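You operate a simulated robot arm through the tools that you are given. There is no shell and no other tool. Be economical: measure what you need, move in short steps, check, and stop when the job is done.

The job below is to be done with a simulated two-armed robot. You get a single attempt, and the scene is never put back.

## Task
Wipe up the spill on the green bench top with the wipe and put it back.

The check looks at the end state, three seconds after you hand in, the way a careful person would. Anything else that was tipped, shoved, dropped, spilled or broken makes it a failure.

## Robot
Two 7-joint arms with two-finger parallel grippers on one trunk, on a base that drives. Base frame: it is fixed to the floor where the robot stands at the start and does not move with it; the origin is under the middle of the robot, x ahead of it, y to its left, z up. Readings come in m, rad, newtons and seconds.
The left shoulder is at the start at [0.07, 0.133, 1.126], the right one opposite. Payload 1.57 kg a hand.
The TCP of each hand is the grasp point between the finger pads, 0.03 m short of the fingertips. In the tool frame z runs along the fingers and y along their closing line. Largest opening 0.08 m; finger width 0.017, thickness 0.012; the body of the gripper, 0.04 by 0.082 m, starts 0.08 m behind the TCP.
Orientation is told as [roll, pitch, yaw] about the base's x, y, z axes, in that order, counted from this pose: with the fingers straight down and closing along the base's y, the tool's x points along the base's -x, its y along +y and its z along -z.

## Interface
- The arms move only by the tool servo_tool. It takes "left_rows", "right_rows" or both (then of equal length, played together; a hand with none holds still); each is a list of rows, each a list of 7 numbers: the shift along the base's x, y, z in m, then the turn, a rotation vector about the base's x, y, z in rad, then the closure, from 0 (fully open) to 1 (shut). In form: [[tx, ty, tz, rx, ry, rz, gripper], ...]. A call has 1 to 20 rows; each row shifts and turns the commanded pose from where the row before left it. Rows are played at 5 a second. More than 0.05 m and 0.15 rad between two rows, or a gripper value outside its range, and nothing of the call is played. A pose out of reach is approached as far as the arm can. The call stops where the force on the tool passes 40 N (or 10 N more than at its start, if that is more) or the arm is blocked; 0.2 s more then pass. Each finger travels about 0.153 m/s and halts on what it meets, pressing with about 30 N; the grip force reading is that of the motor and also rises with nothing between the fingers. The clock runs only during rows and for 0.2 s after the last one: add rows that do not move to give the fingers time. The reply holds the time, the measured pose of the TCP, the force on the tool along the base axes, the opening and the grip force, in the units named above and with some noise, with the torque about the TCP (base axes, N m) and any sound that the robot's microphone picked up.
- Cameras (640 x 400 px; columns grow to the right, rows downward): "scene" is now at [0.1282, -0.0245, 1.3573]; the picture's right is [-0.23, -0.97, 0.00], its down [-0.69, 0.16, -0.71] and it looks along [0.69, -0.16, -0.71] (base axes); focal length 237 px, centre (320, 200). "left" rides on the left gripper at [0.072, 0.007, -0.122] in its tool frame; the picture's right is [-0.09, 1.00, 0.00], its down [-0.84, -0.08, -0.54] and it looks along [-0.54, -0.05, 0.84] (tool axes); focal length 238 px, centre (320, 200). "right" rides on the right gripper at [0.072, -0.007, -0.122] in its tool frame; the picture's right is [0.09, 1.00, 0.00], its down [-0.84, 0.08, -0.54] and it looks along [-0.54, 0.05, 0.84] (tool axes); focal length 238 px, centre (320, 200). There is no depth. A picture from a camera that has moved, and an enlarged one, comes with that camera's place and axes in the base frame and with its lens. The place of the scene camera against the robot may be out by one fixed shift of up to 0.018 m in any direction.
- grab_frame(camera): a new picture of that camera. The clock stands still meanwhile.
- slide_trunk(by): slides the trunk up (or, below 0, down) by that many m; the arms and the scene camera ride with it, the base frame stays. It gives what a move gives, with no picture.
- drive_base(legs): drives the robot by 1 to 6 legs, each [ahead, left, turn to the left] in m, m and rad, along the robot's own axes; the way and the turn of a leg run together, so that a leg with both is an arc; at most 1.5 m and 3.142 rad a leg. The arms and the cameras ride along, it lands a little off, and it stops where it bumps. It gives what a move gives.
- head_to(pan, tilt): turns the head with the scene camera to pan (to the left, within 1.501 rad either way) and tilt (down, from -0.506 to 1.204), counted from straight ahead of the robot. It gives what a move gives.
- inspect(camera, box): a new picture of the part [left, top, right, bottom] of that camera's present view, enlarged. The clock stands still meanwhile.
- close_job(): hands the job in; it is judged then, once.

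Go step by step. Nothing tells you exact positions but the pictures and the camera data: compare them with the known pose of the tool, close in by small moves and look again before you grip or let go. The budget is 120 turns and 108 pictures, counting those below and the enlarged ones. Unless the task says otherwise, let go and move clear before handing in, and close with one line.

The tools are called after "Emit:" as name(argument=value, ...) on one line, values as JSON. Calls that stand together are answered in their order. servo_tool: Moves the arms, as the interface text tells. Its arguments: {"type":"object","properties":{"left_rows":{"type":"array","items":{"type":"array","items":{"type":"number"}}},"right_rows":{"type":"array","items":{"type":"array","items":{"type":"number"}}}},"required":[]} The other tools are called the same way: slide_trunk (by) slides the trunk up or down; drive_base (legs) drives the base; head_to (pan, tilt) turns the head that bears the scene camera; grab_frame (camera) takes a picture; inspect (camera, box) takes an enlarged picture of a part of a camera's view; close_job () hands the job in.

At the start:

```text
t: 0.0
left_eef_pos: [0.5245, 0.0957, 1.0487]
left_ee_rot: [0.002, 0.0, -0.001]
left_wrist_force: [0.8, 0.6, 0.6]
left_ft_torque: [-0.02, 0.01, 0.01]
left_width: 0.0797
left_finger_force: 0.0
right_eef_pos: [0.447, -0.3384, 1.1384]
right_ee_rot: [0.001, 0.0, 0.0]
right_wrist_force: [-0.6, -0.1, -0.3]
right_ft_torque: [-0.01, -0.01, -0.03]
right_width: 0.0798
right_finger_force: 0.1
trunk travel left (down, up): [-0.7, 0.24]
robot x, y, heading: [0.0048, -0.0008, -0.004]
head pan, tilt: [-0.232, 0.785]
```

scene: 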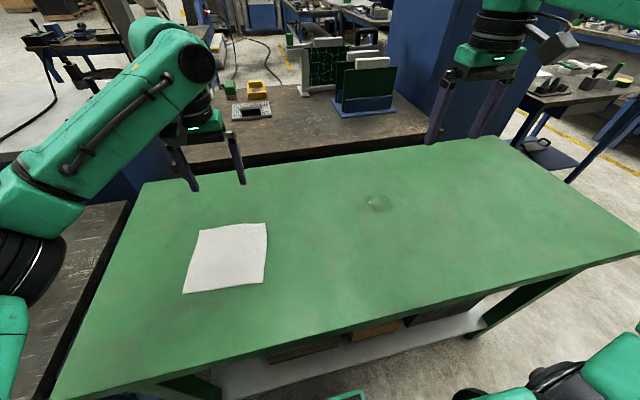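
right: 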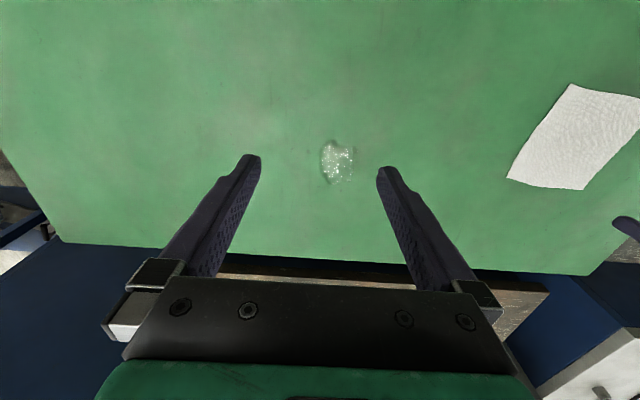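
left: 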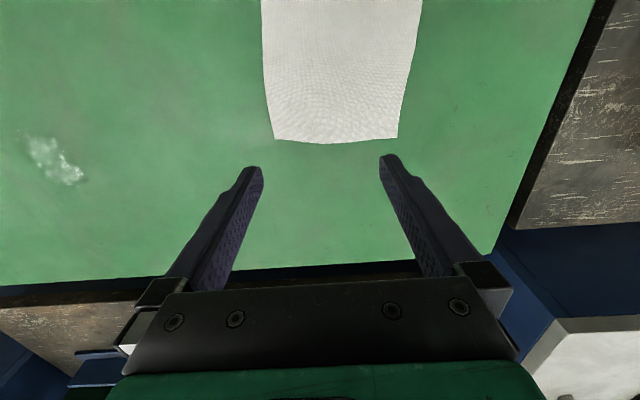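

The wipe lies flat around x≈0.47, y≈0.12. The spill is near x≈0.555, y≈-0.295, and comparing the cameras puts the bench top nearer z≈0.85 than 0.80. I'll look at both closely first.

Emit:
inspect(camera="left", box=[220, 0, 460, 150])

Emit:
inspect(camera="right", box=[260, 100, 420, 200])

Emit:
inspect(camera="scene", box=[160, 160, 420, 320])

```text
2.67 times, centred on (340, 75) of left
camera zoom: at [0.4538, 0.101, 1.1718], right [0.09, 1.0, 0.0], down [0.84, -0.08, 0.54], along [0.54, -0.05, -0.84], focal length 636 px, centre (267, 533)
```

zoom: 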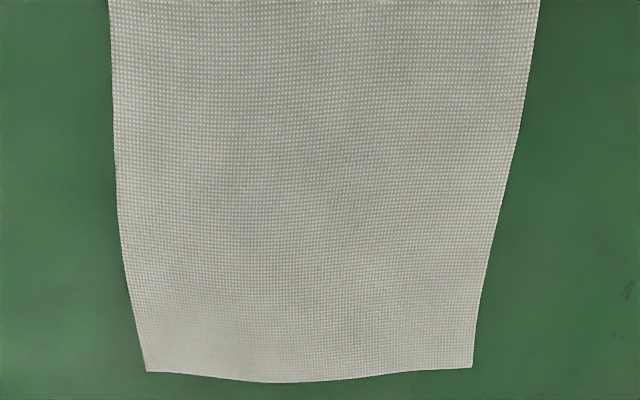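

```text
4.00 times, centred on (340, 150) of right
camera zoom: at [0.3749, -0.3461, 1.2619], right [-0.09, 1.0, 0.0], down [0.84, 0.08, 0.54], along [0.54, 0.05, -0.84], focal length 953 px, centre (240, 400)
```

zoom: 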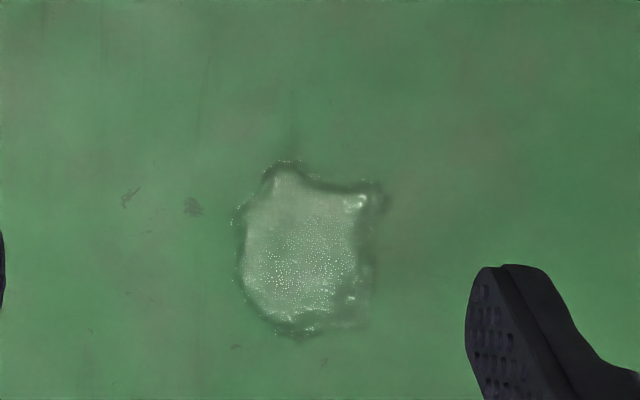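

```text
2.46 times, centred on (290, 240) of scene
camera zoom: at [0.1282, -0.0245, 1.3573], right [-0.23, -0.97, 0.0], down [-0.69, 0.16, -0.71], along [0.69, -0.16, -0.71], focal length 583 px, centre (394, 102)
```

zoom: 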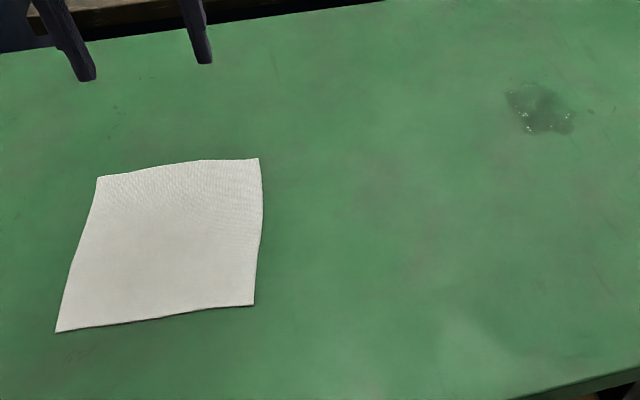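

The wipe is a thin cloth about 0.17 m square. I'll clear the left arm to the left, then bring the right hand over the wipe's right edge.

Emit:
servo_tool(left_rows=[[-0.01, 0.04, 0.02, 0, 0, 0, 0], [-0.01, 0.04, 0.02, 0, 0, 0, 0], [-0.01, 0.04, 0.02, 0, 0, 0, 0], [-0.01, 0.04, 0.02, 0, 0, 0, 0], [-0.01, 0.04, 0.02, 0, 0, 0, 0], [-0.01, 0.04, 0, 0, 0, 0, 0], [-0.01, 0.04, 0, 0, 0, 0, 0]])

Emit:
servo_tool(right_rows=[[0, 0.041, 0, 0, 0, 0, 0], [0, 0.041, 0, 0, 0, 0, 0], [0, 0.041, 0, 0, 0, 0, 0], [0, 0.041, 0, 0, 0, 0, 0], [0, 0.041, -0.02, 0, 0, 0, 0], [0, 0.041, -0.02, 0, 0, 0, 0], [0, 0.041, -0.02, 0, 0, 0, 0], [0.006, 0.041, -0.02, 0, 0, 0, 0], [0.006, 0.041, -0.02, 0, 0, 0, 0], [0.006, 0.041, -0.02, 0, 0, 0, 0], [0, 0, 0, 0, 0, 0, 0]])

Emit:
grab_frame(camera="right")

Emit:
grab_frame(camera="scene")

```text
t: 1.6
left_eef_pos: [0.4542, 0.3777, 1.1476]
left_ee_rot: [-0.001, 0.0, 0.001]
left_wrist_force: [-0.3, 0.2, 0.1]
left_ft_torque: [0.02, -0.01, 0.0]
left_width: 0.0801
left_finger_force: 0.1
right_eef_pos: [0.446, -0.3374, 1.1413]
right_ee_rot: [-0.001, 0.001, 0.0]
right_wrist_force: [0.0, -0.1, -0.1]
right_ft_torque: [-0.05, -0.02, 0.0]
right_width: 0.0799
right_finger_force: 0.1
trunk travel left (down, up): [-0.7, 0.24]
robot x, y, heading: [0.0008, 0.0023, -0.002]
head pan, tilt: [-0.232, 0.785]
```

```text
t: 4.0
left_eef_pos: [0.4544, 0.3756, 1.1499]
left_ee_rot: [0.001, 0.0, -0.001]
left_wrist_force: [-0.2, 1.1, -0.4]
left_ft_torque: [0.01, -0.01, -0.04]
left_width: 0.08
left_finger_force: 0.0
right_eef_pos: [0.4072, -0.0446, 1.0074]
right_ee_rot: [0.002, -0.001, 0.002]
right_wrist_force: [0.6, -0.5, 0.1]
right_ft_torque: [0.0, 0.0, -0.01]
right_width: 0.08
right_finger_force: 0.1
right hand out of reach, approached as far as the arm can: row 7, 8, 9, 10
trunk travel left (down, up): [-0.7, 0.24]
robot x, y, heading: [-0.0005, 0.0014, 0.0]
head pan, tilt: [-0.232, 0.785]
```

```text
101 pictures are left
camera right: at [0.336, -0.0532, 1.1304], right [-0.09, 1.0, 0.0], down [0.84, 0.08, 0.54], along [0.54, 0.05, -0.84], focal length 238 px, centre (320, 200)
```

right: 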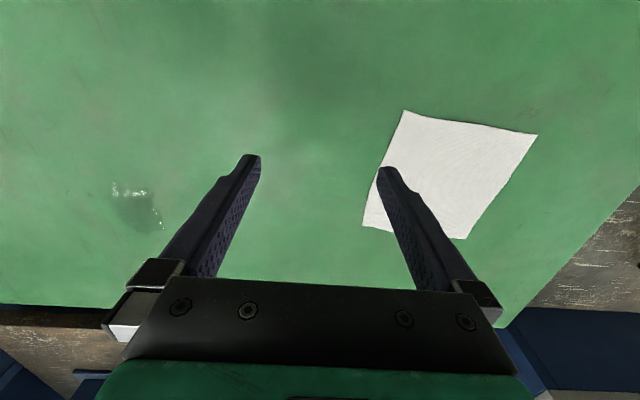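

```text
100 pictures are left
camera scene: at [0.1282, -0.0244, 1.3573], right [-0.23, -0.97, 0.0], down [-0.69, 0.16, -0.71], along [0.69, -0.16, -0.71], focal length 237 px, centre (320, 200)
```

scene: 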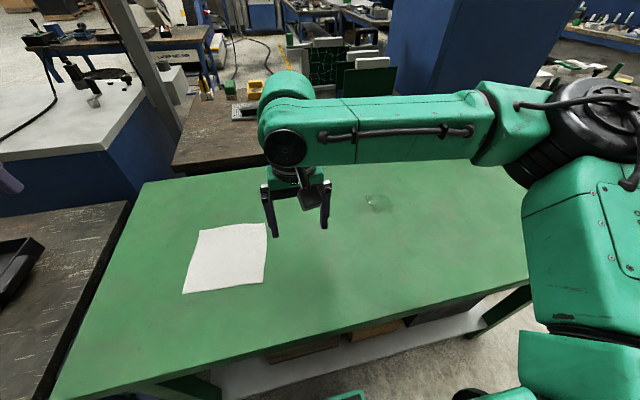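

The right arm can't reach that far across, so I'll use the left hand for the wipe and drive the base right for the spill. I'll retract the right arm, then bring the left hand over the wipe's right edge.

Emit:
servo_tool(right_rows=[[0, 0, 0.04, 0, 0, 0, 0], [0, -0.045, 0.04, 0, 0, 0, 0], [0, -0.045, 0.04, 0, 0, 0, 0], [0, -0.045, 0, 0, 0, 0, 0], [0, -0.045, 0, 0, 0, 0, 0], [0, -0.045, 0, 0, 0, 0, 0], [0, -0.045, 0, 0, 0, 0, 0], [0, -0.04, 0, 0, 0, 0, 0], [-0.03, -0.04, 0, 0, 0, 0, 0], [-0.03, 0, 0, 0, 0, 0, 0]])

Emit:
servo_tool(left_rows=[[0, -0.043, 0, 0, 0, 0, 0.2], [0, -0.043, 0, 0, 0, 0, 0.35], [0, -0.043, 0, 0, 0, 0, 0.35], [0, -0.043, -0.02, 0, 0, 0, 0.35], [0, -0.043, -0.04, 0, 0, 0, 0.35], [0, -0.043, -0.04, 0, 0, 0, 0.35], [0.011, -0.045, -0.04, 0, 0, 0, 0.35], [0, 0, -0.03, 0, 0, 0, 0.35], [0, 0, 0, 0, 0, 0, 0.35]])

Emit:
grab_frame(camera="left")

Emit:
grab_frame(camera="scene")

```text
refused: row 2 steps farther than a row can; nothing moved
```

```text
refused: row 5 steps farther than a row can; nothing moved
```

```text
99 pictures are left
camera left: at [0.3844, 0.3806, 1.2715], right [0.09, 1.0, 0.0], down [0.84, -0.08, 0.54], along [0.54, -0.05, -0.84], focal length 238 px, centre (320, 200)
```

left: 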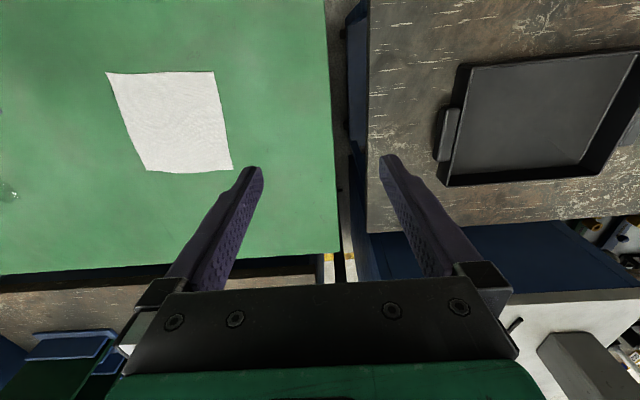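

```text
98 pictures are left
camera scene: at [0.1282, -0.0244, 1.3573], right [-0.23, -0.97, 0.0], down [-0.69, 0.16, -0.71], along [0.69, -0.16, -0.71], focal length 237 px, centre (320, 200)
```

scene: 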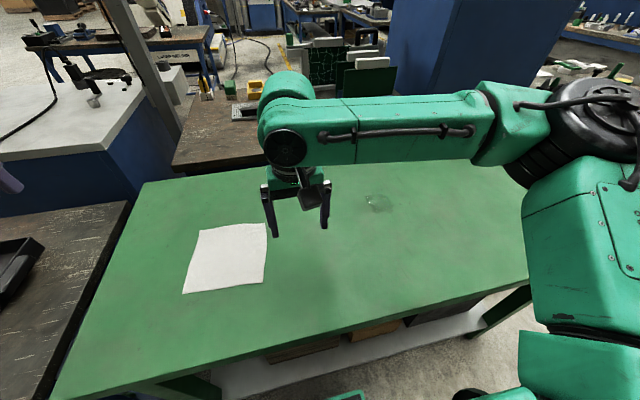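

Both moves were refused for step size, so nothing moved. I'll repeat them with smaller steps.

Emit:
servo_tool(right_rows=[[0, 0, 0.04, 0, 0, 0, 0], [0, -0.04, 0.025, 0, 0, 0, 0], [0, -0.04, 0.025, 0, 0, 0, 0], [0, -0.045, 0, 0, 0, 0, 0], [0, -0.045, 0, 0, 0, 0, 0], [0, -0.045, 0, 0, 0, 0, 0], [0, -0.045, 0, 0, 0, 0, 0], [0, -0.04, 0, 0, 0, 0, 0], [-0.025, -0.04, 0, 0, 0, 0, 0], [-0.03, 0, 0, 0, 0, 0, 0]])

Emit:
servo_tool(left_rows=[[0, -0.043, 0, 0, 0, 0, 0.2], [0, -0.043, 0, 0, 0, 0, 0.35], [0, -0.043, 0, 0, 0, 0, 0.35], [0, -0.043, -0.02, 0, 0, 0, 0.35], [0, -0.043, -0.02, 0, 0, 0, 0.35], [0, -0.043, -0.02, 0, 0, 0, 0.35], [0.015, -0.045, -0.01, 0, 0, 0, 0.35], [0, 0, -0.04, 0, 0, 0, 0.35], [0, 0, -0.04, 0, 0, 0, 0.35], [0, 0, -0.03, 0, 0, 0, 0.35], [0, 0, 0, 0, 0, 0, 0.35]])

Emit:
grab_frame(camera="left")

Emit:
grab_frame(camera="scene")

```text
t: 6.2
left_eef_pos: [0.4543, 0.3752, 1.1493]
left_ee_rot: [-0.001, 0.0, 0.0]
left_wrist_force: [-0.7, 0.3, -0.3]
left_ft_torque: [0.03, -0.02, 0.0]
left_width: 0.0801
left_finger_force: 0.0
right_eef_pos: [0.35, -0.3868, 1.0966]
right_ee_rot: [0.001, -0.002, 0.0]
right_wrist_force: [-0.6, -0.5, -1.3]
right_ft_torque: [0.0, -0.04, 0.0]
right_width: 0.0802
right_finger_force: 0.1
right hand out of reach, approached as far as the arm can: row 1
trunk travel left (down, up): [-0.7, 0.24]
robot x, y, heading: [0.003, 0.0042, -0.0]
head pan, tilt: [-0.232, 0.785]
```

```text
t: 8.6
left_eef_pos: [0.4693, 0.0723, 0.9693]
left_ee_rot: [0.0, -0.001, 0.0]
left_wrist_force: [-1.3, -0.9, 0.5]
left_ft_torque: [0.01, -0.01, 0.0]
left_width: 0.0521
left_finger_force: 0.1
right_eef_pos: [0.3513, -0.3866, 1.0969]
right_ee_rot: [0.001, -0.001, 0.001]
right_wrist_force: [0.2, 0.4, 0.6]
right_ft_torque: [0.0, 0.02, 0.01]
right_width: 0.08
right_finger_force: 0.1
trunk travel left (down, up): [-0.7, 0.24]
robot x, y, heading: [-0.0, -0.0008, 0.001]
head pan, tilt: [-0.232, 0.785]
```

```text
97 pictures are left
camera left: at [0.3986, 0.0775, 1.0916], right [0.09, 1.0, 0.0], down [0.84, -0.08, 0.54], along [0.54, -0.05, -0.84], focal length 238 px, centre (320, 200)
```

left: 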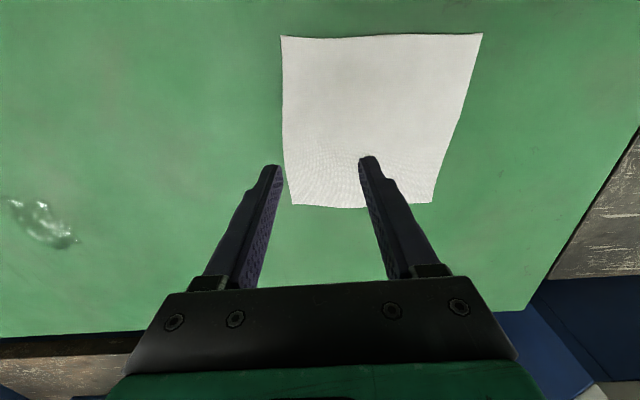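

```text
96 pictures are left
camera scene: at [0.1278, -0.0241, 1.3574], right [-0.23, -0.97, 0.0], down [-0.69, 0.16, -0.71], along [0.69, -0.16, -0.71], focal length 237 px, centre (320, 200)
```

scene: 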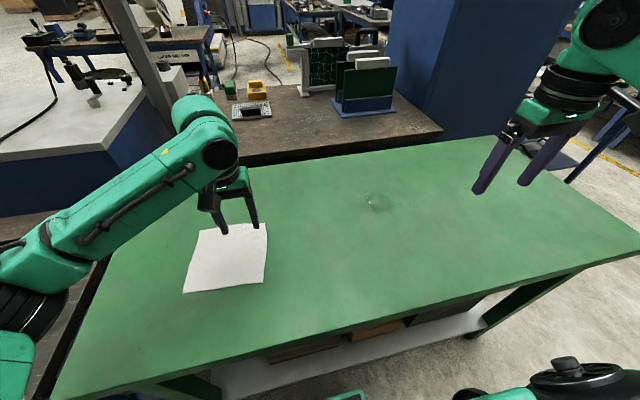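

The cameras agree on the bench top at z≈0.85, so fingertip contact should come at TCP z≈0.88. I'll descend most of the way and then look.

Emit:
servo_tool(left_rows=[[0, 0, -0.03, 0, 0, 0, 0.35], [0, 0, -0.03, 0, 0, 0, 0.35], [0, 0, -0.01, 0, 0, 0, 0.35], [0, 0, 0, 0, 0, 0, 0.35]])

Emit:
grab_frame(camera="left")

Emit:
inspect(camera="scene", box=[160, 160, 320, 310])

```text
t: 9.6
left_eef_pos: [0.4694, 0.0729, 0.8987]
left_ee_rot: [0.001, 0.0, -0.001]
left_wrist_force: [0.3, -0.3, -0.7]
left_ft_torque: [0.01, 0.0, 0.01]
left_width: 0.052
left_finger_force: 0.0
right_eef_pos: [0.3531, -0.3875, 1.098]
right_ee_rot: [-0.001, 0.001, 0.001]
right_wrist_force: [0.4, 0.6, 0.6]
right_ft_torque: [0.0, -0.02, 0.01]
right_width: 0.0799
right_finger_force: 0.2
trunk travel left (down, up): [-0.7, 0.24]
robot x, y, heading: [-0.0017, 0.0011, 0.003]
head pan, tilt: [-0.232, 0.785]
```

```text
95 pictures are left
camera left: at [0.3987, 0.0779, 1.0211], right [0.09, 1.0, 0.0], down [0.84, -0.08, 0.54], along [0.54, -0.05, -0.84], focal length 238 px, centre (320, 200)
```

left: 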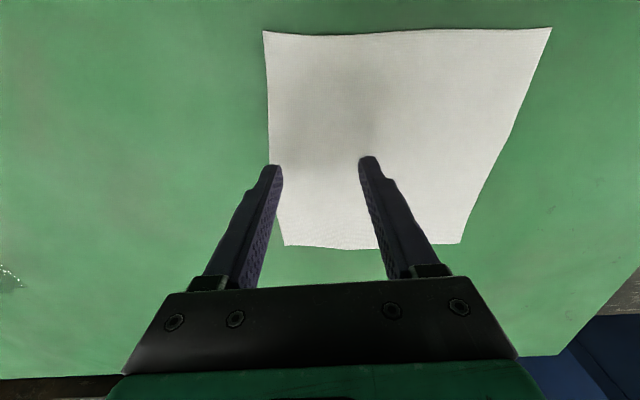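

```text
2.67 times, centred on (240, 235) of scene
camera zoom: at [0.1282, -0.0244, 1.3573], right [-0.23, -0.97, 0.0], down [-0.69, 0.16, -0.71], along [0.69, -0.16, -0.71], focal length 631 px, centre (533, 107)
```

zoom: 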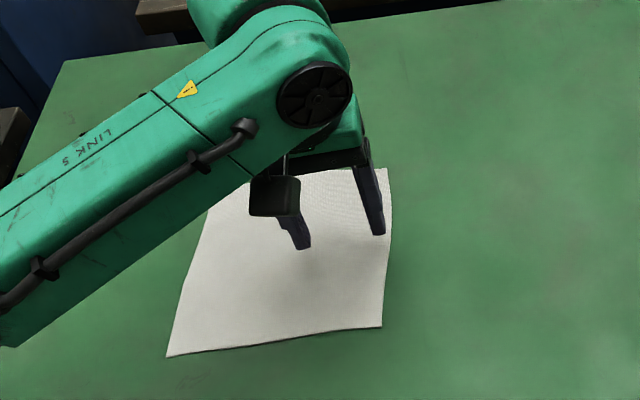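

The right finger sits right on the cloth's edge, so I'll shift 12 mm inward and lower in small steps until it touches.

Emit:
servo_tool(left_rows=[[0, 0.012, 0, 0, 0, 0, 0.35], [0, 0, -0.005, 0, 0, 0, 0.35], [0, 0, -0.005, 0, 0, 0, 0.35], [0, 0, -0.003, 0, 0, 0, 0.35], [0, 0, -0.003, 0, 0, 0, 0.35], [0, 0, 0, 0, 0, 0, 0.35]])

```text
t: 11.0
left_eef_pos: [0.4706, 0.0842, 0.8835]
left_ee_rot: [0.0, 0.001, 0.0]
left_wrist_force: [0.6, 0.2, -0.3]
left_ft_torque: [-0.01, -0.02, 0.0]
left_width: 0.0522
left_finger_force: 0.0
right_eef_pos: [0.3509, -0.387, 1.0974]
right_ee_rot: [-0.001, 0.0, -0.001]
right_wrist_force: [-0.1, 0.6, -1.3]
right_ft_torque: [0.02, -0.02, 0.0]
right_width: 0.08
right_finger_force: 0.1
trunk travel left (down, up): [-0.7, 0.24]
robot x, y, heading: [-0.0033, -0.0026, -0.006]
head pan, tilt: [-0.232, 0.785]
```

Emit:
servo_tool(left_rows=[[0, 0, -0.003, 0, 0, 0, 0.35], [0, 0, -0.002, 0, 0, 0, 0.35], [0, 0, 0, 0, 0, 0, 0.35]])

Emit:
grab_frame(camera="left")

```text
t: 11.8
left_eef_pos: [0.4691, 0.0844, 0.8813]
left_ee_rot: [0.0, -0.004, 0.002]
left_wrist_force: [3.2, 0.7, 19.8]
left_ft_torque: [-0.04, -0.04, 0.0]
left_width: 0.0519
left_finger_force: 0.0
right_eef_pos: [0.3508, -0.3869, 1.0987]
right_ee_rot: [0.0, -0.002, -0.001]
right_wrist_force: [0.4, -0.4, -0.3]
right_ft_torque: [0.0, 0.0, 0.05]
right_width: 0.0799
right_finger_force: 0.0
trunk travel left (down, up): [-0.7, 0.24]
robot x, y, heading: [-0.0009, -0.0026, -0.002]
head pan, tilt: [-0.232, 0.785]
```

```text
93 pictures are left
camera left: at [0.3977, 0.0895, 1.0033], right [0.09, 1.0, 0.0], down [0.83, -0.08, 0.55], along [0.54, -0.05, -0.84], focal length 238 px, centre (320, 200)
```

left: 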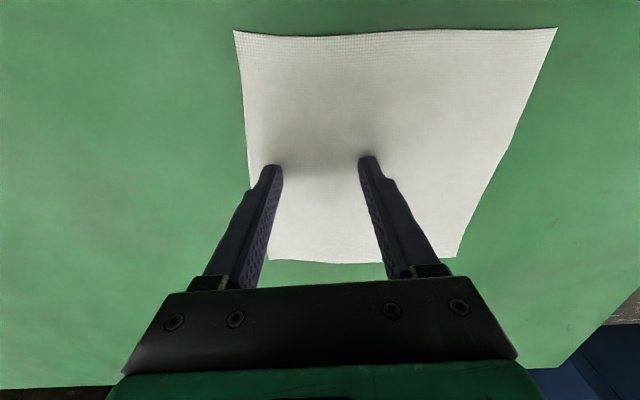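

Both fingers are pressing on the cloth at about 20 N. Now I'll close to pinch it.

Emit:
servo_tool(left_rows=[[0, 0, 0, 0, 0, 0, 0.55], [0, 0, 0, 0, 0, 0, 0.75], [0, 0, 0, 0, 0, 0, 1], [0, 0, 0, 0, 0, 0, 1], [0, 0, 0, 0, 0, 0, 1]])

Emit:
grab_frame(camera="left")

Emit:
inspect(camera="scene", box=[160, 160, 320, 310])

```text
t: 13.0
left_eef_pos: [0.469, 0.0839, 0.8813]
left_ee_rot: [0.001, -0.003, -0.001]
left_wrist_force: [2.6, -1.7, 28.7]
left_ft_torque: [-0.13, 0.01, 0.01]
left_width: 0.0027
left_finger_force: 24.0
right_eef_pos: [0.3481, -0.3885, 1.0971]
right_ee_rot: [0.002, -0.003, 0.001]
right_wrist_force: [-0.2, -0.5, 0.6]
right_ft_torque: [0.03, -0.02, -0.01]
right_width: 0.0798
right_finger_force: 0.1
trunk travel left (down, up): [-0.7, 0.24]
robot x, y, heading: [-0.002, -0.0032, 0.001]
head pan, tilt: [-0.232, 0.785]
```

```text
92 pictures are left
camera left: at [0.396, 0.0885, 1.0033], right [0.09, 1.0, 0.0], down [0.83, -0.08, 0.55], along [0.54, -0.05, -0.84], focal length 238 px, centre (320, 200)
```

left: 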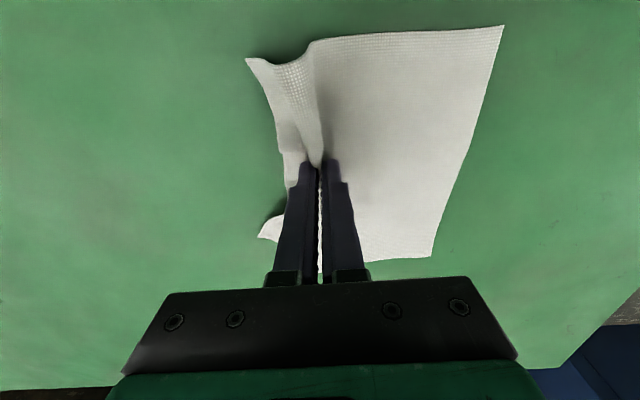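

```text
2.67 times, centred on (240, 235) of scene
camera zoom: at [0.1238, -0.0259, 1.3579], right [-0.23, -0.97, 0.0], down [-0.69, 0.16, -0.71], along [0.69, -0.16, -0.7], focal length 631 px, centre (533, 107)
```

zoom: 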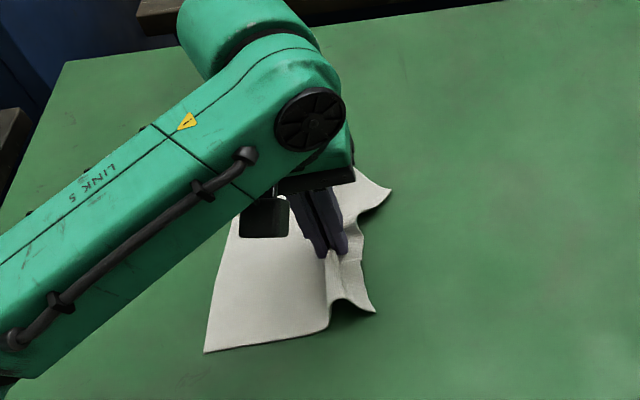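

The pinch worked, with a fold of cloth held between the fingers. I'll lift it and look to the right, where the base will go.

Emit:
servo_tool(left_rows=[[0, 0, 0.02, 0, 0, 0, 1], [0, 0, 0.04, 0, 0, 0, 1], [0, 0, 0.04, 0, 0, 0, 1], [0, 0, 0.04, 0, 0, 0, 1], [0, 0, 0.04, 0, 0, 0, 1], [0, 0, 0, 0, 0, 0, 1], [0, 0, 0, 0, 0, 0, 1]])

Emit:
grab_frame(camera="scene")

Emit:
head_to(pan=-1.3, tilt=0.8)

Emit:
grab_frame(camera="scene")

```text
t: 14.6
left_eef_pos: [0.4709, 0.0854, 1.0595]
left_ee_rot: [0.001, 0.001, 0.0]
left_wrist_force: [0.2, 0.9, 0.2]
left_ft_torque: [0.03, -0.01, 0.0]
left_width: 0.0022
left_finger_force: 24.1
right_eef_pos: [0.3522, -0.3864, 1.096]
right_ee_rot: [0.0, 0.0, 0.0]
right_wrist_force: [-0.2, 0.0, 0.6]
right_ft_torque: [-0.04, 0.0, -0.01]
right_width: 0.0798
right_finger_force: 0.0
trunk travel left (down, up): [-0.7, 0.24]
robot x, y, heading: [-0.0, 0.0022, -0.001]
head pan, tilt: [-0.232, 0.785]
```

```text
90 pictures are left
camera scene: at [0.1282, -0.0246, 1.3573], right [-0.23, -0.97, 0.0], down [-0.69, 0.16, -0.71], along [0.69, -0.16, -0.71], focal length 237 px, centre (320, 200)
```

scene: 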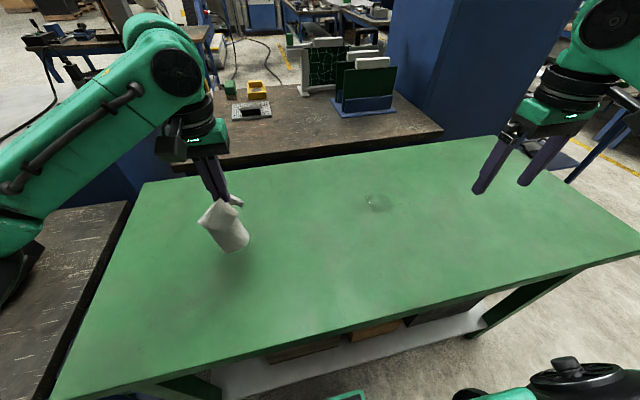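

```text
t: 15.9
left_eef_pos: [0.4691, 0.0859, 1.0587]
left_ee_rot: [-0.001, 0.0, 0.0]
left_wrist_force: [-1.0, -0.3, -0.2]
left_ft_torque: [-0.02, 0.01, 0.03]
left_width: 0.0023
left_finger_force: 23.9
right_eef_pos: [0.3516, -0.3866, 1.0976]
right_ee_rot: [0.001, 0.002, 0.001]
right_wrist_force: [0.0, -0.1, 0.4]
right_ft_torque: [-0.03, 0.04, -0.02]
right_width: 0.08
right_finger_force: 0.0
trunk travel left (down, up): [-0.7, 0.24]
robot x, y, heading: [-0.002, -0.0012, 0.0]
head pan, tilt: [-1.3, 0.799]
```

```text
89 pictures are left
camera scene: at [0.0706, -0.0836, 1.3561], right [-0.96, -0.27, 0.0], down [-0.19, 0.69, -0.7], along [0.19, -0.67, -0.72], focal length 237 px, centre (320, 200)
```

scene: 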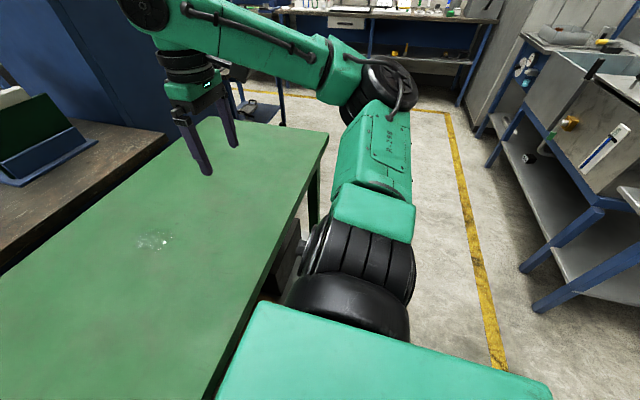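

The floor to the right is clear. I'll drive 0.38 m right so the left hand comes level with the spill.

Emit:
drive_base(legs=[[0, -0.19, 0], [0, -0.19, 0]])

Emit:
head_to(pan=0.0, tilt=0.785)

Emit:
grab_frame(camera="scene")

Emit:
grab_frame(camera="left")

```text
t: 18.6
left_eef_pos: [0.4718, -0.2977, 1.059]
left_ee_rot: [-0.003, 0.0, 0.0]
left_wrist_force: [0.5, -0.8, -0.2]
left_ft_torque: [0.0, -0.02, 0.0]
left_width: 0.0023
left_finger_force: 24.3
right_eef_pos: [0.3519, -0.7692, 1.0953]
right_ee_rot: [-0.003, -0.001, 0.0]
right_wrist_force: [-1.4, 0.2, -0.1]
right_ft_torque: [-0.01, 0.01, -0.03]
right_width: 0.0799
right_finger_force: 0.0
trunk travel left (down, up): [-0.7, 0.24]
robot x, y, heading: [-0.0003, -0.3789, -0.003]
head pan, tilt: [-1.3, 0.799]
```

```text
t: 20.1
left_eef_pos: [0.4704, -0.2974, 1.0589]
left_ee_rot: [0.0, -0.001, 0.001]
left_wrist_force: [-0.4, -0.5, -0.1]
left_ft_torque: [0.03, -0.01, 0.01]
left_width: 0.0023
left_finger_force: 23.5
right_eef_pos: [0.3524, -0.7713, 1.096]
right_ee_rot: [0.0, -0.001, 0.001]
right_wrist_force: [-0.1, 0.3, 0.1]
right_ft_torque: [0.0, 0.0, -0.02]
right_width: 0.08
right_finger_force: 0.0
trunk travel left (down, up): [-0.7, 0.24]
robot x, y, heading: [0.0002, -0.3826, -0.0]
head pan, tilt: [0.0, 0.785]
```

```text
88 pictures are left
camera scene: at [0.1303, -0.389, 1.3573], right [0.0, -1.0, 0.0], down [-0.71, 0.0, -0.71], along [0.71, 0.0, -0.71], focal length 237 px, centre (320, 200)
```

scene: 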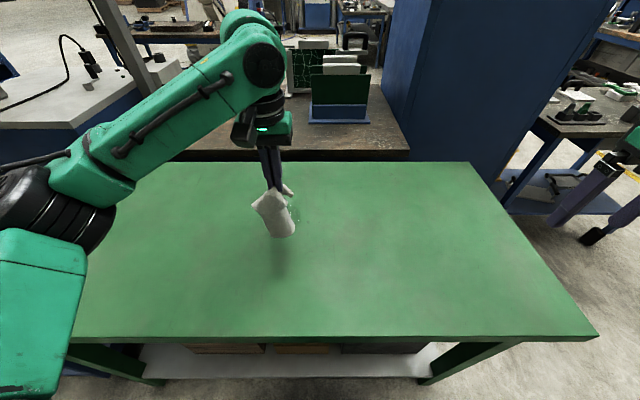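

```text
87 pictures are left
camera left: at [0.3994, -0.2933, 1.181], right [0.09, 1.0, 0.0], down [0.84, -0.08, 0.54], along [0.54, -0.05, -0.84], focal length 238 px, centre (320, 200)
```

left: 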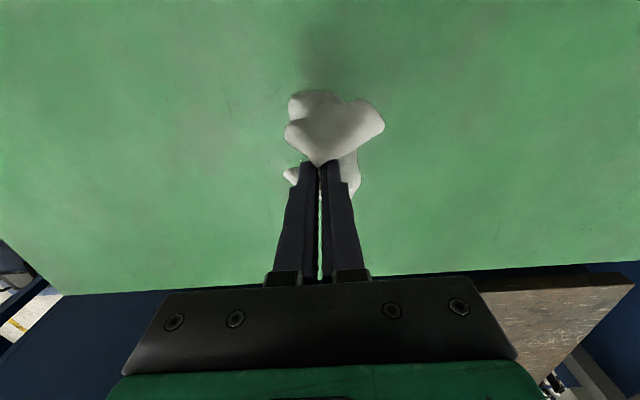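

The cloth hangs freely beside the spill. I'll drive another 0.1 m right for arm room and move the hand over the far-left side of the spill, ready to lay the cloth down across it.

Emit:
drive_base(legs=[[0, -0.1, 0]])

Emit:
servo_tool(left_rows=[[0.02, 0.04, 0, 0, 0, 0, 1], [0.02, 0.04, 0, 0, 0, 0, 1], [0.02, 0.04, 0, 0, 0, 0, 1], [0.025, 0.04, 0, 0, 0, 0, 1], [0, 0, -0.03, 0, 0, 0, 1], [0, 0, 0, 0, 0, 0, 1]])

Emit:
grab_frame(camera="scene")

Emit:
grab_frame(camera="left")

```text
t: 21.2
left_eef_pos: [0.4703, -0.3957, 1.0571]
left_ee_rot: [-0.001, 0.0, 0.002]
left_wrist_force: [-0.3, -0.1, 0.9]
left_ft_torque: [0.01, 0.0, -0.02]
left_width: 0.0021
left_finger_force: 24.3
right_eef_pos: [0.3524, -0.8683, 1.0964]
right_ee_rot: [-0.001, -0.001, -0.001]
right_wrist_force: [0.3, 0.2, 0.4]
right_ft_torque: [0.03, 0.0, -0.02]
right_width: 0.0797
right_finger_force: 0.1
trunk travel left (down, up): [-0.7, 0.24]
robot x, y, heading: [0.0002, -0.4813, 0.003]
head pan, tilt: [0.0, 0.785]
```

```text
t: 22.6
left_eef_pos: [0.5562, -0.2365, 1.0287]
left_ee_rot: [0.0, 0.001, 0.002]
left_wrist_force: [-0.2, 0.4, -0.6]
left_ft_torque: [0.04, 0.02, -0.01]
left_width: 0.0021
left_finger_force: 23.6
right_eef_pos: [0.3514, -0.8688, 1.0967]
right_ee_rot: [0.0, 0.0, -0.002]
right_wrist_force: [0.3, -1.2, -1.6]
right_ft_torque: [-0.01, -0.01, -0.01]
right_width: 0.08
right_finger_force: 0.1
trunk travel left (down, up): [-0.7, 0.24]
robot x, y, heading: [0.0033, -0.4819, 0.001]
head pan, tilt: [0.0, 0.785]
```

```text
86 pictures are left
camera scene: at [0.1298, -0.4879, 1.3573], right [0.0, -1.0, 0.0], down [-0.71, 0.0, -0.71], along [0.71, 0.0, -0.71], focal length 237 px, centre (320, 200)
```

scene: 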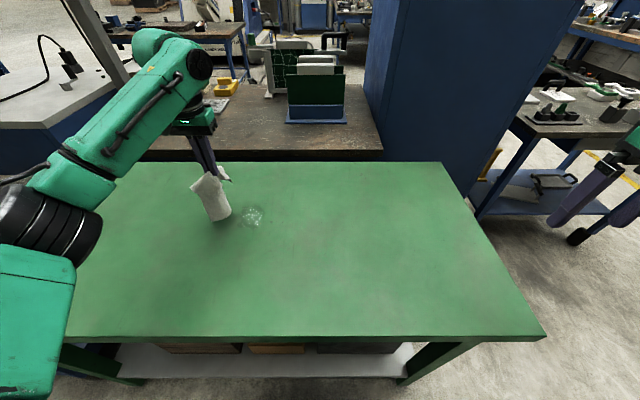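

```text
85 pictures are left
camera left: at [0.4851, -0.2313, 1.1497], right [0.09, 1.0, 0.0], down [0.84, -0.08, 0.54], along [0.54, -0.05, -0.84], focal length 238 px, centre (320, 200)
```

left: 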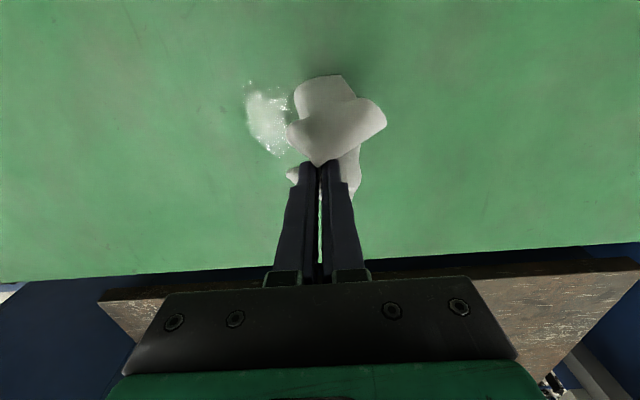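

The spill is centred near (0.558, -0.302), about 6 by 8 cm. I'll lay the cloth from its left side across to its right side.

Emit:
servo_tool(left_rows=[[0, 0.005, -0.025, 0, 0, 0, 1], [0, 0, -0.025, 0, 0, 0, 1], [0, -0.01, -0.012, 0, 0, 0, 1], [0, -0.015, -0.012, 0, 0, 0, 1], [0, -0.015, -0.012, 0, 0, 0, 1], [0, -0.015, -0.012, 0, 0, 0, 1], [0, -0.015, -0.012, 0, 0, 0, 1], [0, -0.015, -0.012, 0, 0, 0, 1], [0, -0.015, -0.01, 0, 0, 0, 1], [0, -0.015, -0.008, 0, 0, 0, 1], [0, 0, 0, 0, 0, 0, 1]])

Emit:
grab_frame(camera="scene")

Emit:
grab_frame(camera="left")

```text
t: 25.0
left_eef_pos: [0.5566, -0.3478, 0.8888]
left_ee_rot: [0.0, 0.0, 0.0]
left_wrist_force: [0.0, -0.4, 0.9]
left_ft_torque: [0.0, 0.03, 0.01]
left_width: 0.0023
left_finger_force: 23.8
right_eef_pos: [0.3519, -0.8694, 1.0971]
right_ee_rot: [0.001, -0.001, 0.002]
right_wrist_force: [-0.5, -0.1, 0.1]
right_ft_torque: [0.01, 0.0, -0.01]
right_width: 0.0801
right_finger_force: 0.1
trunk travel left (down, up): [-0.7, 0.24]
robot x, y, heading: [0.0012, -0.4803, -0.001]
head pan, tilt: [0.0, 0.785]
```

```text
84 pictures are left
camera scene: at [0.13, -0.4873, 1.3573], right [0.0, -1.0, 0.0], down [-0.71, 0.0, -0.71], along [0.71, 0.0, -0.71], focal length 237 px, centre (320, 200)
```

scene: 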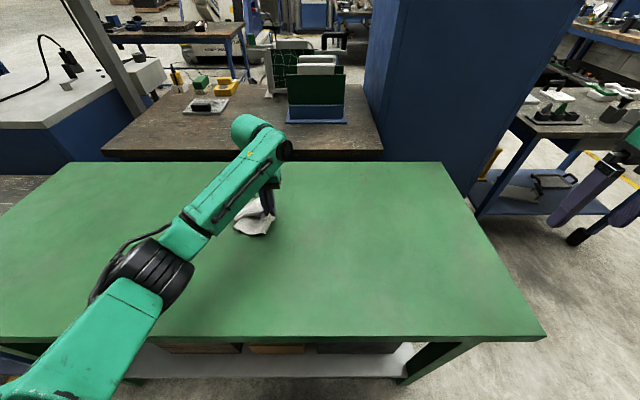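

```text
83 pictures are left
camera left: at [0.4849, -0.3432, 1.0113], right [0.09, 1.0, 0.0], down [0.84, -0.08, 0.54], along [0.54, -0.05, -0.84], focal length 238 px, centre (320, 200)
```

left: 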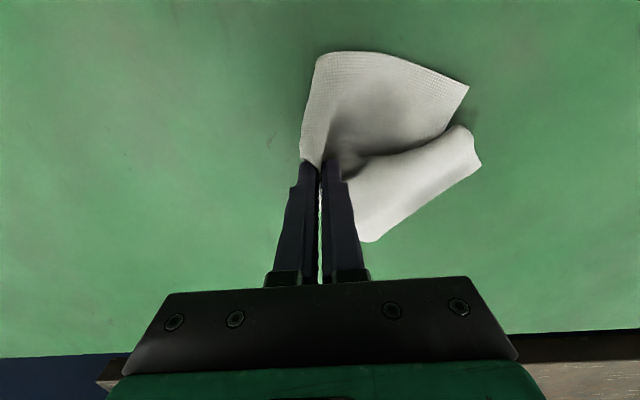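

The cloth covers the spill area. I'll press down lightly and rub over the spill.

Emit:
servo_tool(left_rows=[[0, 0, -0.004, 0, 0, 0, 1], [0, 0.025, -0.001, 0, 0, 0, 1], [0, 0.025, 0, 0, 0, 0, 1], [0, 0.025, 0, 0, 0, 0, 1], [0.02, 0, 0, 0, 0, 0, 1], [0, -0.03, 0, 0, 0, 0, 1], [0, -0.03, 0, 0, 0, 0, 1], [0, -0.03, 0, 0, 0, 0, 1], [-0.02, 0, 0, 0, 0, 0, 1], [-0.02, 0, 0, 0, 0, 0, 1], [0, 0.03, 0, 0, 0, 0, 1], [0, 0.03, 0, 0, 0, 0, 1], [0, 0.03, 0, 0, 0, 0, 1], [0, -0.03, 0, 0, 0, 0, 1], [0, -0.03, 0, 0, 0, 0, 1], [0, -0.03, 0, 0, 0, 0, 1], [0, -0.03, 0, 0, 0, 0, 1]])

Emit:
grab_frame(camera="left")

Emit:
inspect(camera="scene", box=[180, 140, 340, 240])

```text
t: 28.6
left_eef_pos: [0.5357, -0.391, 0.8835]
left_ee_rot: [0.001, -0.001, 0.003]
left_wrist_force: [-0.3, 1.8, 4.3]
left_ft_torque: [0.07, 0.0, -0.02]
left_width: 0.002
left_finger_force: 23.8
right_eef_pos: [0.3511, -0.8704, 1.0971]
right_ee_rot: [0.002, 0.0, -0.001]
right_wrist_force: [0.0, -0.3, -0.4]
right_ft_torque: [0.06, 0.02, -0.01]
right_width: 0.0798
right_finger_force: 0.0
trunk travel left (down, up): [-0.7, 0.24]
robot x, y, heading: [-0.0001, -0.4845, 0.002]
head pan, tilt: [0.0, 0.785]
```

```text
82 pictures are left
camera left: at [0.4648, -0.3869, 1.0062], right [0.09, 1.0, 0.0], down [0.84, -0.08, 0.54], along [0.54, -0.05, -0.84], focal length 238 px, centre (320, 200)
```

left: 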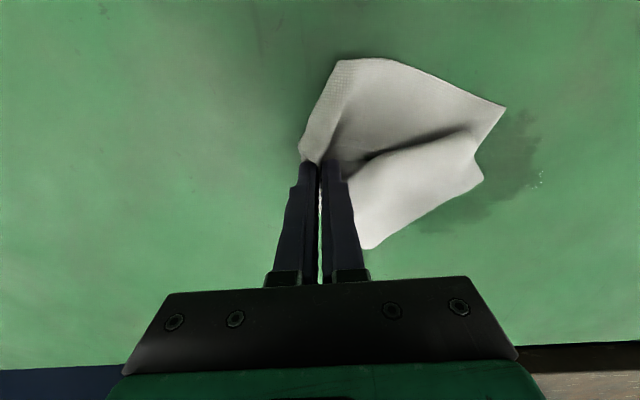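

```text
4.00 times, centred on (260, 190) of scene
camera zoom: at [0.1296, -0.4892, 1.3573], right [0.0, -1.0, 0.0], down [-0.71, 0.0, -0.71], along [0.71, 0.0, -0.71], focal length 947 px, centre (560, 240)
```

zoom: 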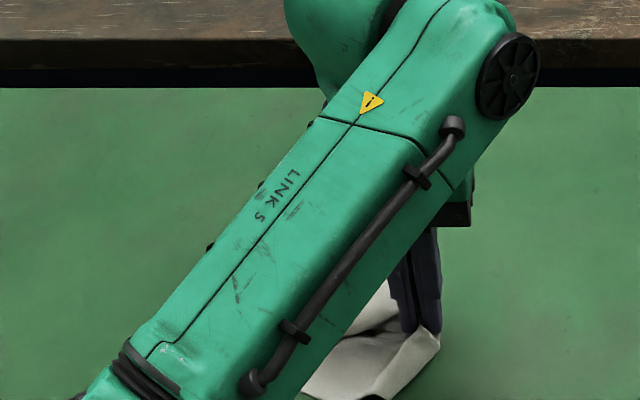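

The area looks damp where I wiped, with a few glints left. I'll lift clear to see it all.

Emit:
servo_tool(left_rows=[[0, 0, 0.03, 0, 0, 0, 1], [0, -0.01, 0.04, 0, 0, 0, 1], [0, -0.01, 0.04, 0, 0, 0, 1], [-0.02, 0, 0.04, 0, 0, 0, 1], [-0.02, 0, 0, 0, 0, 0, 1]])

Emit:
grab_frame(camera="left")

Emit:
inspect(camera="scene", box=[180, 140, 340, 240])

```text
t: 29.8
left_eef_pos: [0.4931, -0.4116, 1.0347]
left_ee_rot: [-0.001, -0.001, 0.002]
left_wrist_force: [0.2, -0.8, -0.7]
left_ft_torque: [0.01, 0.04, -0.02]
left_width: 0.0021
left_finger_force: 23.7
right_eef_pos: [0.3523, -0.8687, 1.0977]
right_ee_rot: [-0.001, 0.0, 0.001]
right_wrist_force: [0.1, -0.6, 0.6]
right_ft_torque: [-0.02, -0.02, -0.01]
right_width: 0.0799
right_finger_force: 0.1
trunk travel left (down, up): [-0.7, 0.24]
robot x, y, heading: [0.002, -0.4826, 0.003]
head pan, tilt: [0.0, 0.785]
```

```text
80 pictures are left
camera left: at [0.4225, -0.407, 1.1567], right [0.09, 1.0, 0.0], down [0.84, -0.08, 0.54], along [0.54, -0.05, -0.84], focal length 238 px, centre (320, 200)
```

left: 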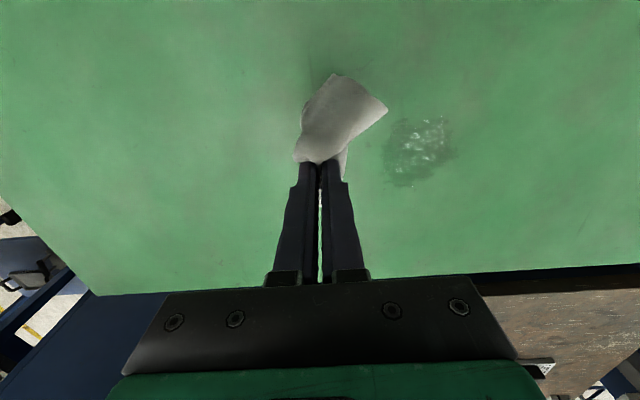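

```text
4.00 times, centred on (260, 190) of scene
camera zoom: at [0.13, -0.4873, 1.3573], right [0.0, -1.0, 0.0], down [-0.71, 0.0, -0.71], along [0.71, 0.0, -0.71], focal length 947 px, centre (560, 240)
```

zoom: 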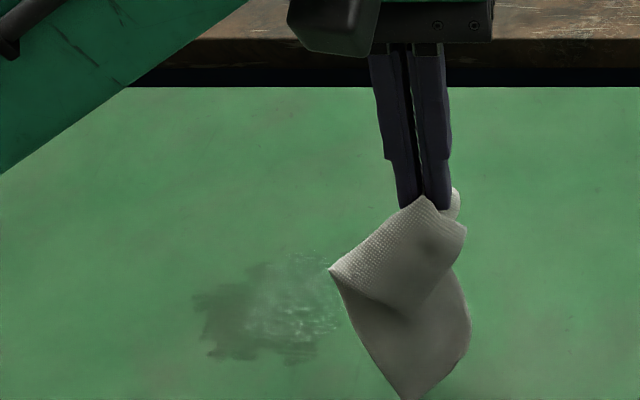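

Emit:
inspect(camera="left", box=[340, 90, 500, 200])

```text
3.64 times, centred on (420, 145) of left
camera zoom: at [0.4225, -0.407, 1.1567], right [0.09, 1.0, 0.0], down [0.84, -0.08, 0.54], along [0.54, -0.05, -0.84], focal length 867 px, centre (-44, 400)
```

zoom: 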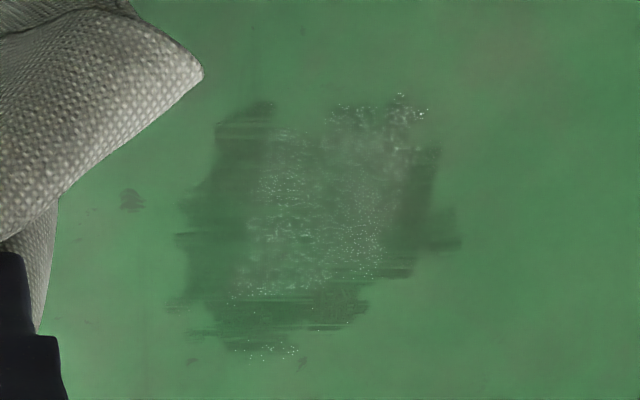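

The spill is thinner but smeared over x 0.51–0.61, y -0.335 to -0.23. I'll lay the cloth down again and make systematic passes with firmer pressure.

Emit:
servo_tool(left_rows=[[0.01, 0.045, 0, 0, 0, 0, 1], [0.01, 0.045, 0, 0, 0, 0, 1], [0.01, 0.045, 0, 0, 0, 0, 1], [0, 0.045, -0.015, 0, 0, 0, 1], [0, 0.02, -0.04, 0, 0, 0, 1], [0, -0.012, -0.014, 0, 0, 0, 1], [0, -0.015, -0.014, 0, 0, 0, 1], [0, -0.015, -0.014, 0, 0, 0, 1], [0, -0.015, -0.014, 0, 0, 0, 1], [0, -0.015, -0.014, 0, 0, 0, 1], [0, -0.015, -0.014, 0, 0, 0, 1], [0, -0.015, -0.007, 0, 0, 0, 1], [0, -0.015, -0.007, 0, 0, 0, 1], [0, -0.02, 0, 0, 0, 0, 1], [0, -0.015, 0, 0, 0, 0, 1]])

Emit:
servo_tool(left_rows=[[0, 0.02, 0, 0, 0, 0, 1], [0, 0.025, 0, 0, 0, 0, 1], [0, 0.025, 0, 0, 0, 0, 1], [0, 0.025, 0, 0, 0, 0, 1], [0, 0.025, 0, 0, 0, 0, 1], [0, 0.025, 0, 0, 0, 0, 1], [0.015, 0, 0, 0, 0, 0, 1], [0, -0.025, 0, 0, 0, 0, 1], [0, -0.025, 0, 0, 0, 0, 1], [0, -0.025, 0, 0, 0, 0, 1], [0, -0.025, 0, 0, 0, 0, 1], [0, -0.025, 0, 0, 0, 0, 1], [0, -0.025, 0, 0, 0, 0, 1], [0.015, 0, 0, 0, 0, 0, 1]])

Emit:
grab_frame(camera="left")

```text
t: 33.0
left_eef_pos: [0.5243, -0.3645, 0.8826]
left_ee_rot: [0.001, -0.005, 0.002]
left_wrist_force: [0.6, 4.2, 20.0]
left_ft_torque: [0.33, -0.05, 0.01]
left_width: 0.0024
left_finger_force: 23.7
right_eef_pos: [0.3488, -0.8692, 1.098]
right_ee_rot: [0.0, -0.002, -0.001]
right_wrist_force: [-0.2, 0.4, -0.6]
right_ft_torque: [0.04, 0.01, 0.03]
right_width: 0.0803
right_finger_force: 0.0
trunk travel left (down, up): [-0.7, 0.24]
robot x, y, heading: [0.0003, -0.4808, -0.001]
head pan, tilt: [0.0, 0.785]
```

```text
t: 36.0
left_eef_pos: [0.5507, -0.3718, 0.8833]
left_ee_rot: [0.001, -0.003, -0.003]
left_wrist_force: [-6.2, -1.4, 25.3]
left_ft_torque: [0.23, 0.21, 0.06]
left_width: 0.0023
left_finger_force: 23.7
right_eef_pos: [0.3472, -0.8697, 1.098]
right_ee_rot: [0.001, -0.006, 0.0]
right_wrist_force: [0.2, -0.4, 0.5]
right_ft_torque: [0.01, 0.01, 0.0]
right_width: 0.0798
right_finger_force: 0.1
trunk travel left (down, up): [-0.7, 0.24]
robot x, y, heading: [-0.0016, -0.4806, -0.003]
head pan, tilt: [0.0, 0.785]
```

```text
77 pictures are left
camera left: at [0.479, -0.366, 1.0052], right [0.09, 1.0, 0.0], down [0.83, -0.08, 0.55], along [0.54, -0.05, -0.84], focal length 238 px, centre (320, 200)
```

left: 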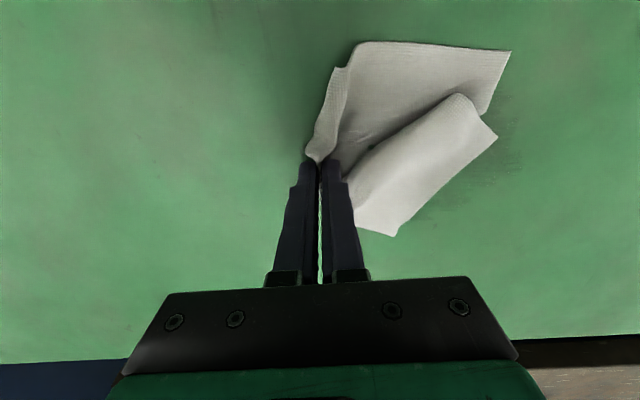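

That's working, with about 20 N of contact. I'll continue through the remaining lanes.

Emit:
servo_tool(left_rows=[[0, 0.025, 0.001, 0, 0, 0, 1], [0, 0.025, 0, 0, 0, 0, 1], [0, 0.025, 0, 0, 0, 0, 1], [0, 0.025, 0, 0, 0, 0, 1], [0, 0.025, 0, 0, 0, 0, 1], [0, 0.025, 0, 0, 0, 0, 1], [0.018, 0, 0, 0, 0, 0, 1], [0, -0.025, 0, 0, 0, 0, 1], [0, -0.025, 0, 0, 0, 0, 1], [0, -0.025, 0, 0, 0, 0, 1], [0, -0.025, 0, 0, 0, 0, 1], [0, -0.025, 0, 0, 0, 0, 1], [0, -0.025, 0, 0, 0, 0, 1], [0.018, 0, 0, 0, 0, 0, 1]])

Emit:
servo_tool(left_rows=[[0, 0.025, 0, 0, 0, 0, 1], [0, 0.025, 0, 0, 0, 0, 1], [0, 0.025, 0, 0, 0, 0, 1], [0, 0.025, 0, 0, 0, 0, 1], [0, 0.025, 0, 0, 0, 0, 1], [0, 0.025, 0, 0, 0, 0, 1], [0.018, 0, 0, 0, 0, 0, 1], [0, -0.025, 0, 0, 0, 0, 1], [0, -0.025, 0, 0, 0, 0, 1], [0, -0.025, 0, 0, 0, 0, 1], [0, -0.025, 0, 0, 0, 0, 1], [0, -0.025, 0, 0, 0, 0, 1], [0, -0.025, 0, 0, 0, 0, 1]])

Emit:
servo_tool(left_rows=[[0, 0, 0.03, 0, 0, 0, 1], [-0.02, -0.01, 0.04, 0, 0, 0, 1], [-0.03, -0.01, 0.035, 0, 0, 0, 1], [-0.03, -0.01, 0.035, 0, 0, 0, 1], [-0.02, -0.01, 0.015, 0, 0, 0, 1]])

Emit:
grab_frame(camera="left")

Emit:
inspect(camera="scene", box=[180, 140, 340, 240])

```text
t: 39.0
left_eef_pos: [0.591, -0.3688, 0.8828]
left_ee_rot: [-0.001, -0.005, -0.001]
left_wrist_force: [-4.0, -0.2, 18.2]
left_ft_torque: [0.14, 0.16, 0.05]
left_width: 0.0025
left_finger_force: 23.5
right_eef_pos: [0.3497, -0.8699, 1.0978]
right_ee_rot: [0.001, -0.002, 0.0]
right_wrist_force: [-0.3, -0.5, -0.8]
right_ft_torque: [0.02, 0.05, -0.01]
right_width: 0.0797
right_finger_force: 0.0
trunk travel left (down, up): [-0.7, 0.24]
robot x, y, heading: [0.0001, -0.4799, 0.004]
head pan, tilt: [0.0, 0.785]
```

```text
t: 41.8
left_eef_pos: [0.6087, -0.3682, 0.8841]
left_ee_rot: [0.002, -0.005, 0.004]
left_wrist_force: [2.9, 3.9, 19.5]
left_ft_torque: [0.31, -0.11, -0.02]
left_width: 0.0023
left_finger_force: 23.9
right_eef_pos: [0.3479, -0.8682, 1.0983]
right_ee_rot: [-0.002, -0.002, 0.0]
right_wrist_force: [0.2, 0.7, -0.2]
right_ft_torque: [0.02, -0.02, -0.01]
right_width: 0.0802
right_finger_force: 0.0
trunk travel left (down, up): [-0.7, 0.24]
robot x, y, heading: [-0.0033, -0.4813, 0.003]
head pan, tilt: [0.0, 0.785]
```

```text
t: 43.0
left_eef_pos: [0.5051, -0.4083, 1.036]
left_ee_rot: [0.001, 0.002, 0.002]
left_wrist_force: [0.5, 0.0, -0.4]
left_ft_torque: [-0.02, 0.01, 0.01]
left_width: 0.0023
left_finger_force: 24.0
right_eef_pos: [0.3501, -0.8696, 1.0975]
right_ee_rot: [0.0, -0.002, -0.001]
right_wrist_force: [-0.5, 0.1, -0.6]
right_ft_torque: [0.01, -0.01, 0.01]
right_width: 0.0798
right_finger_force: 0.1
trunk travel left (down, up): [-0.7, 0.24]
robot x, y, heading: [0.0002, -0.4843, 0.004]
head pan, tilt: [0.0, 0.785]
```

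```text
76 pictures are left
camera left: at [0.4357, -0.404, 1.1592], right [0.09, 1.0, 0.0], down [0.84, -0.08, 0.54], along [0.54, -0.05, -0.84], focal length 238 px, centre (320, 200)
```

left: 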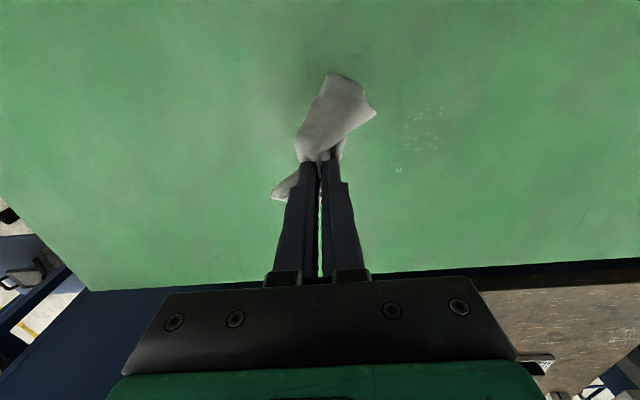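

```text
4.00 times, centred on (260, 190) of scene
camera zoom: at [0.1292, -0.4881, 1.3573], right [0.0, -1.0, 0.0], down [-0.71, 0.0, -0.71], along [0.71, 0.0, -0.71], focal length 947 px, centre (560, 240)
```

zoom: 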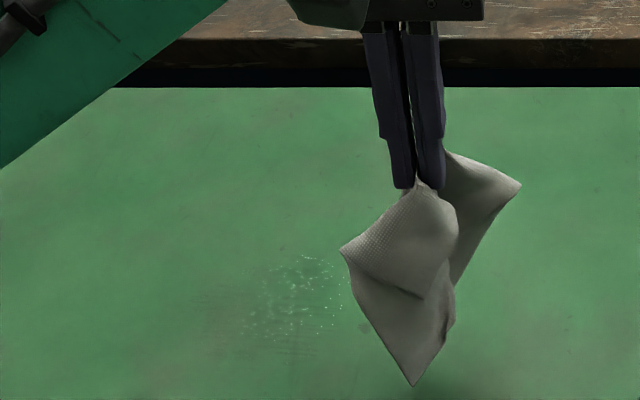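

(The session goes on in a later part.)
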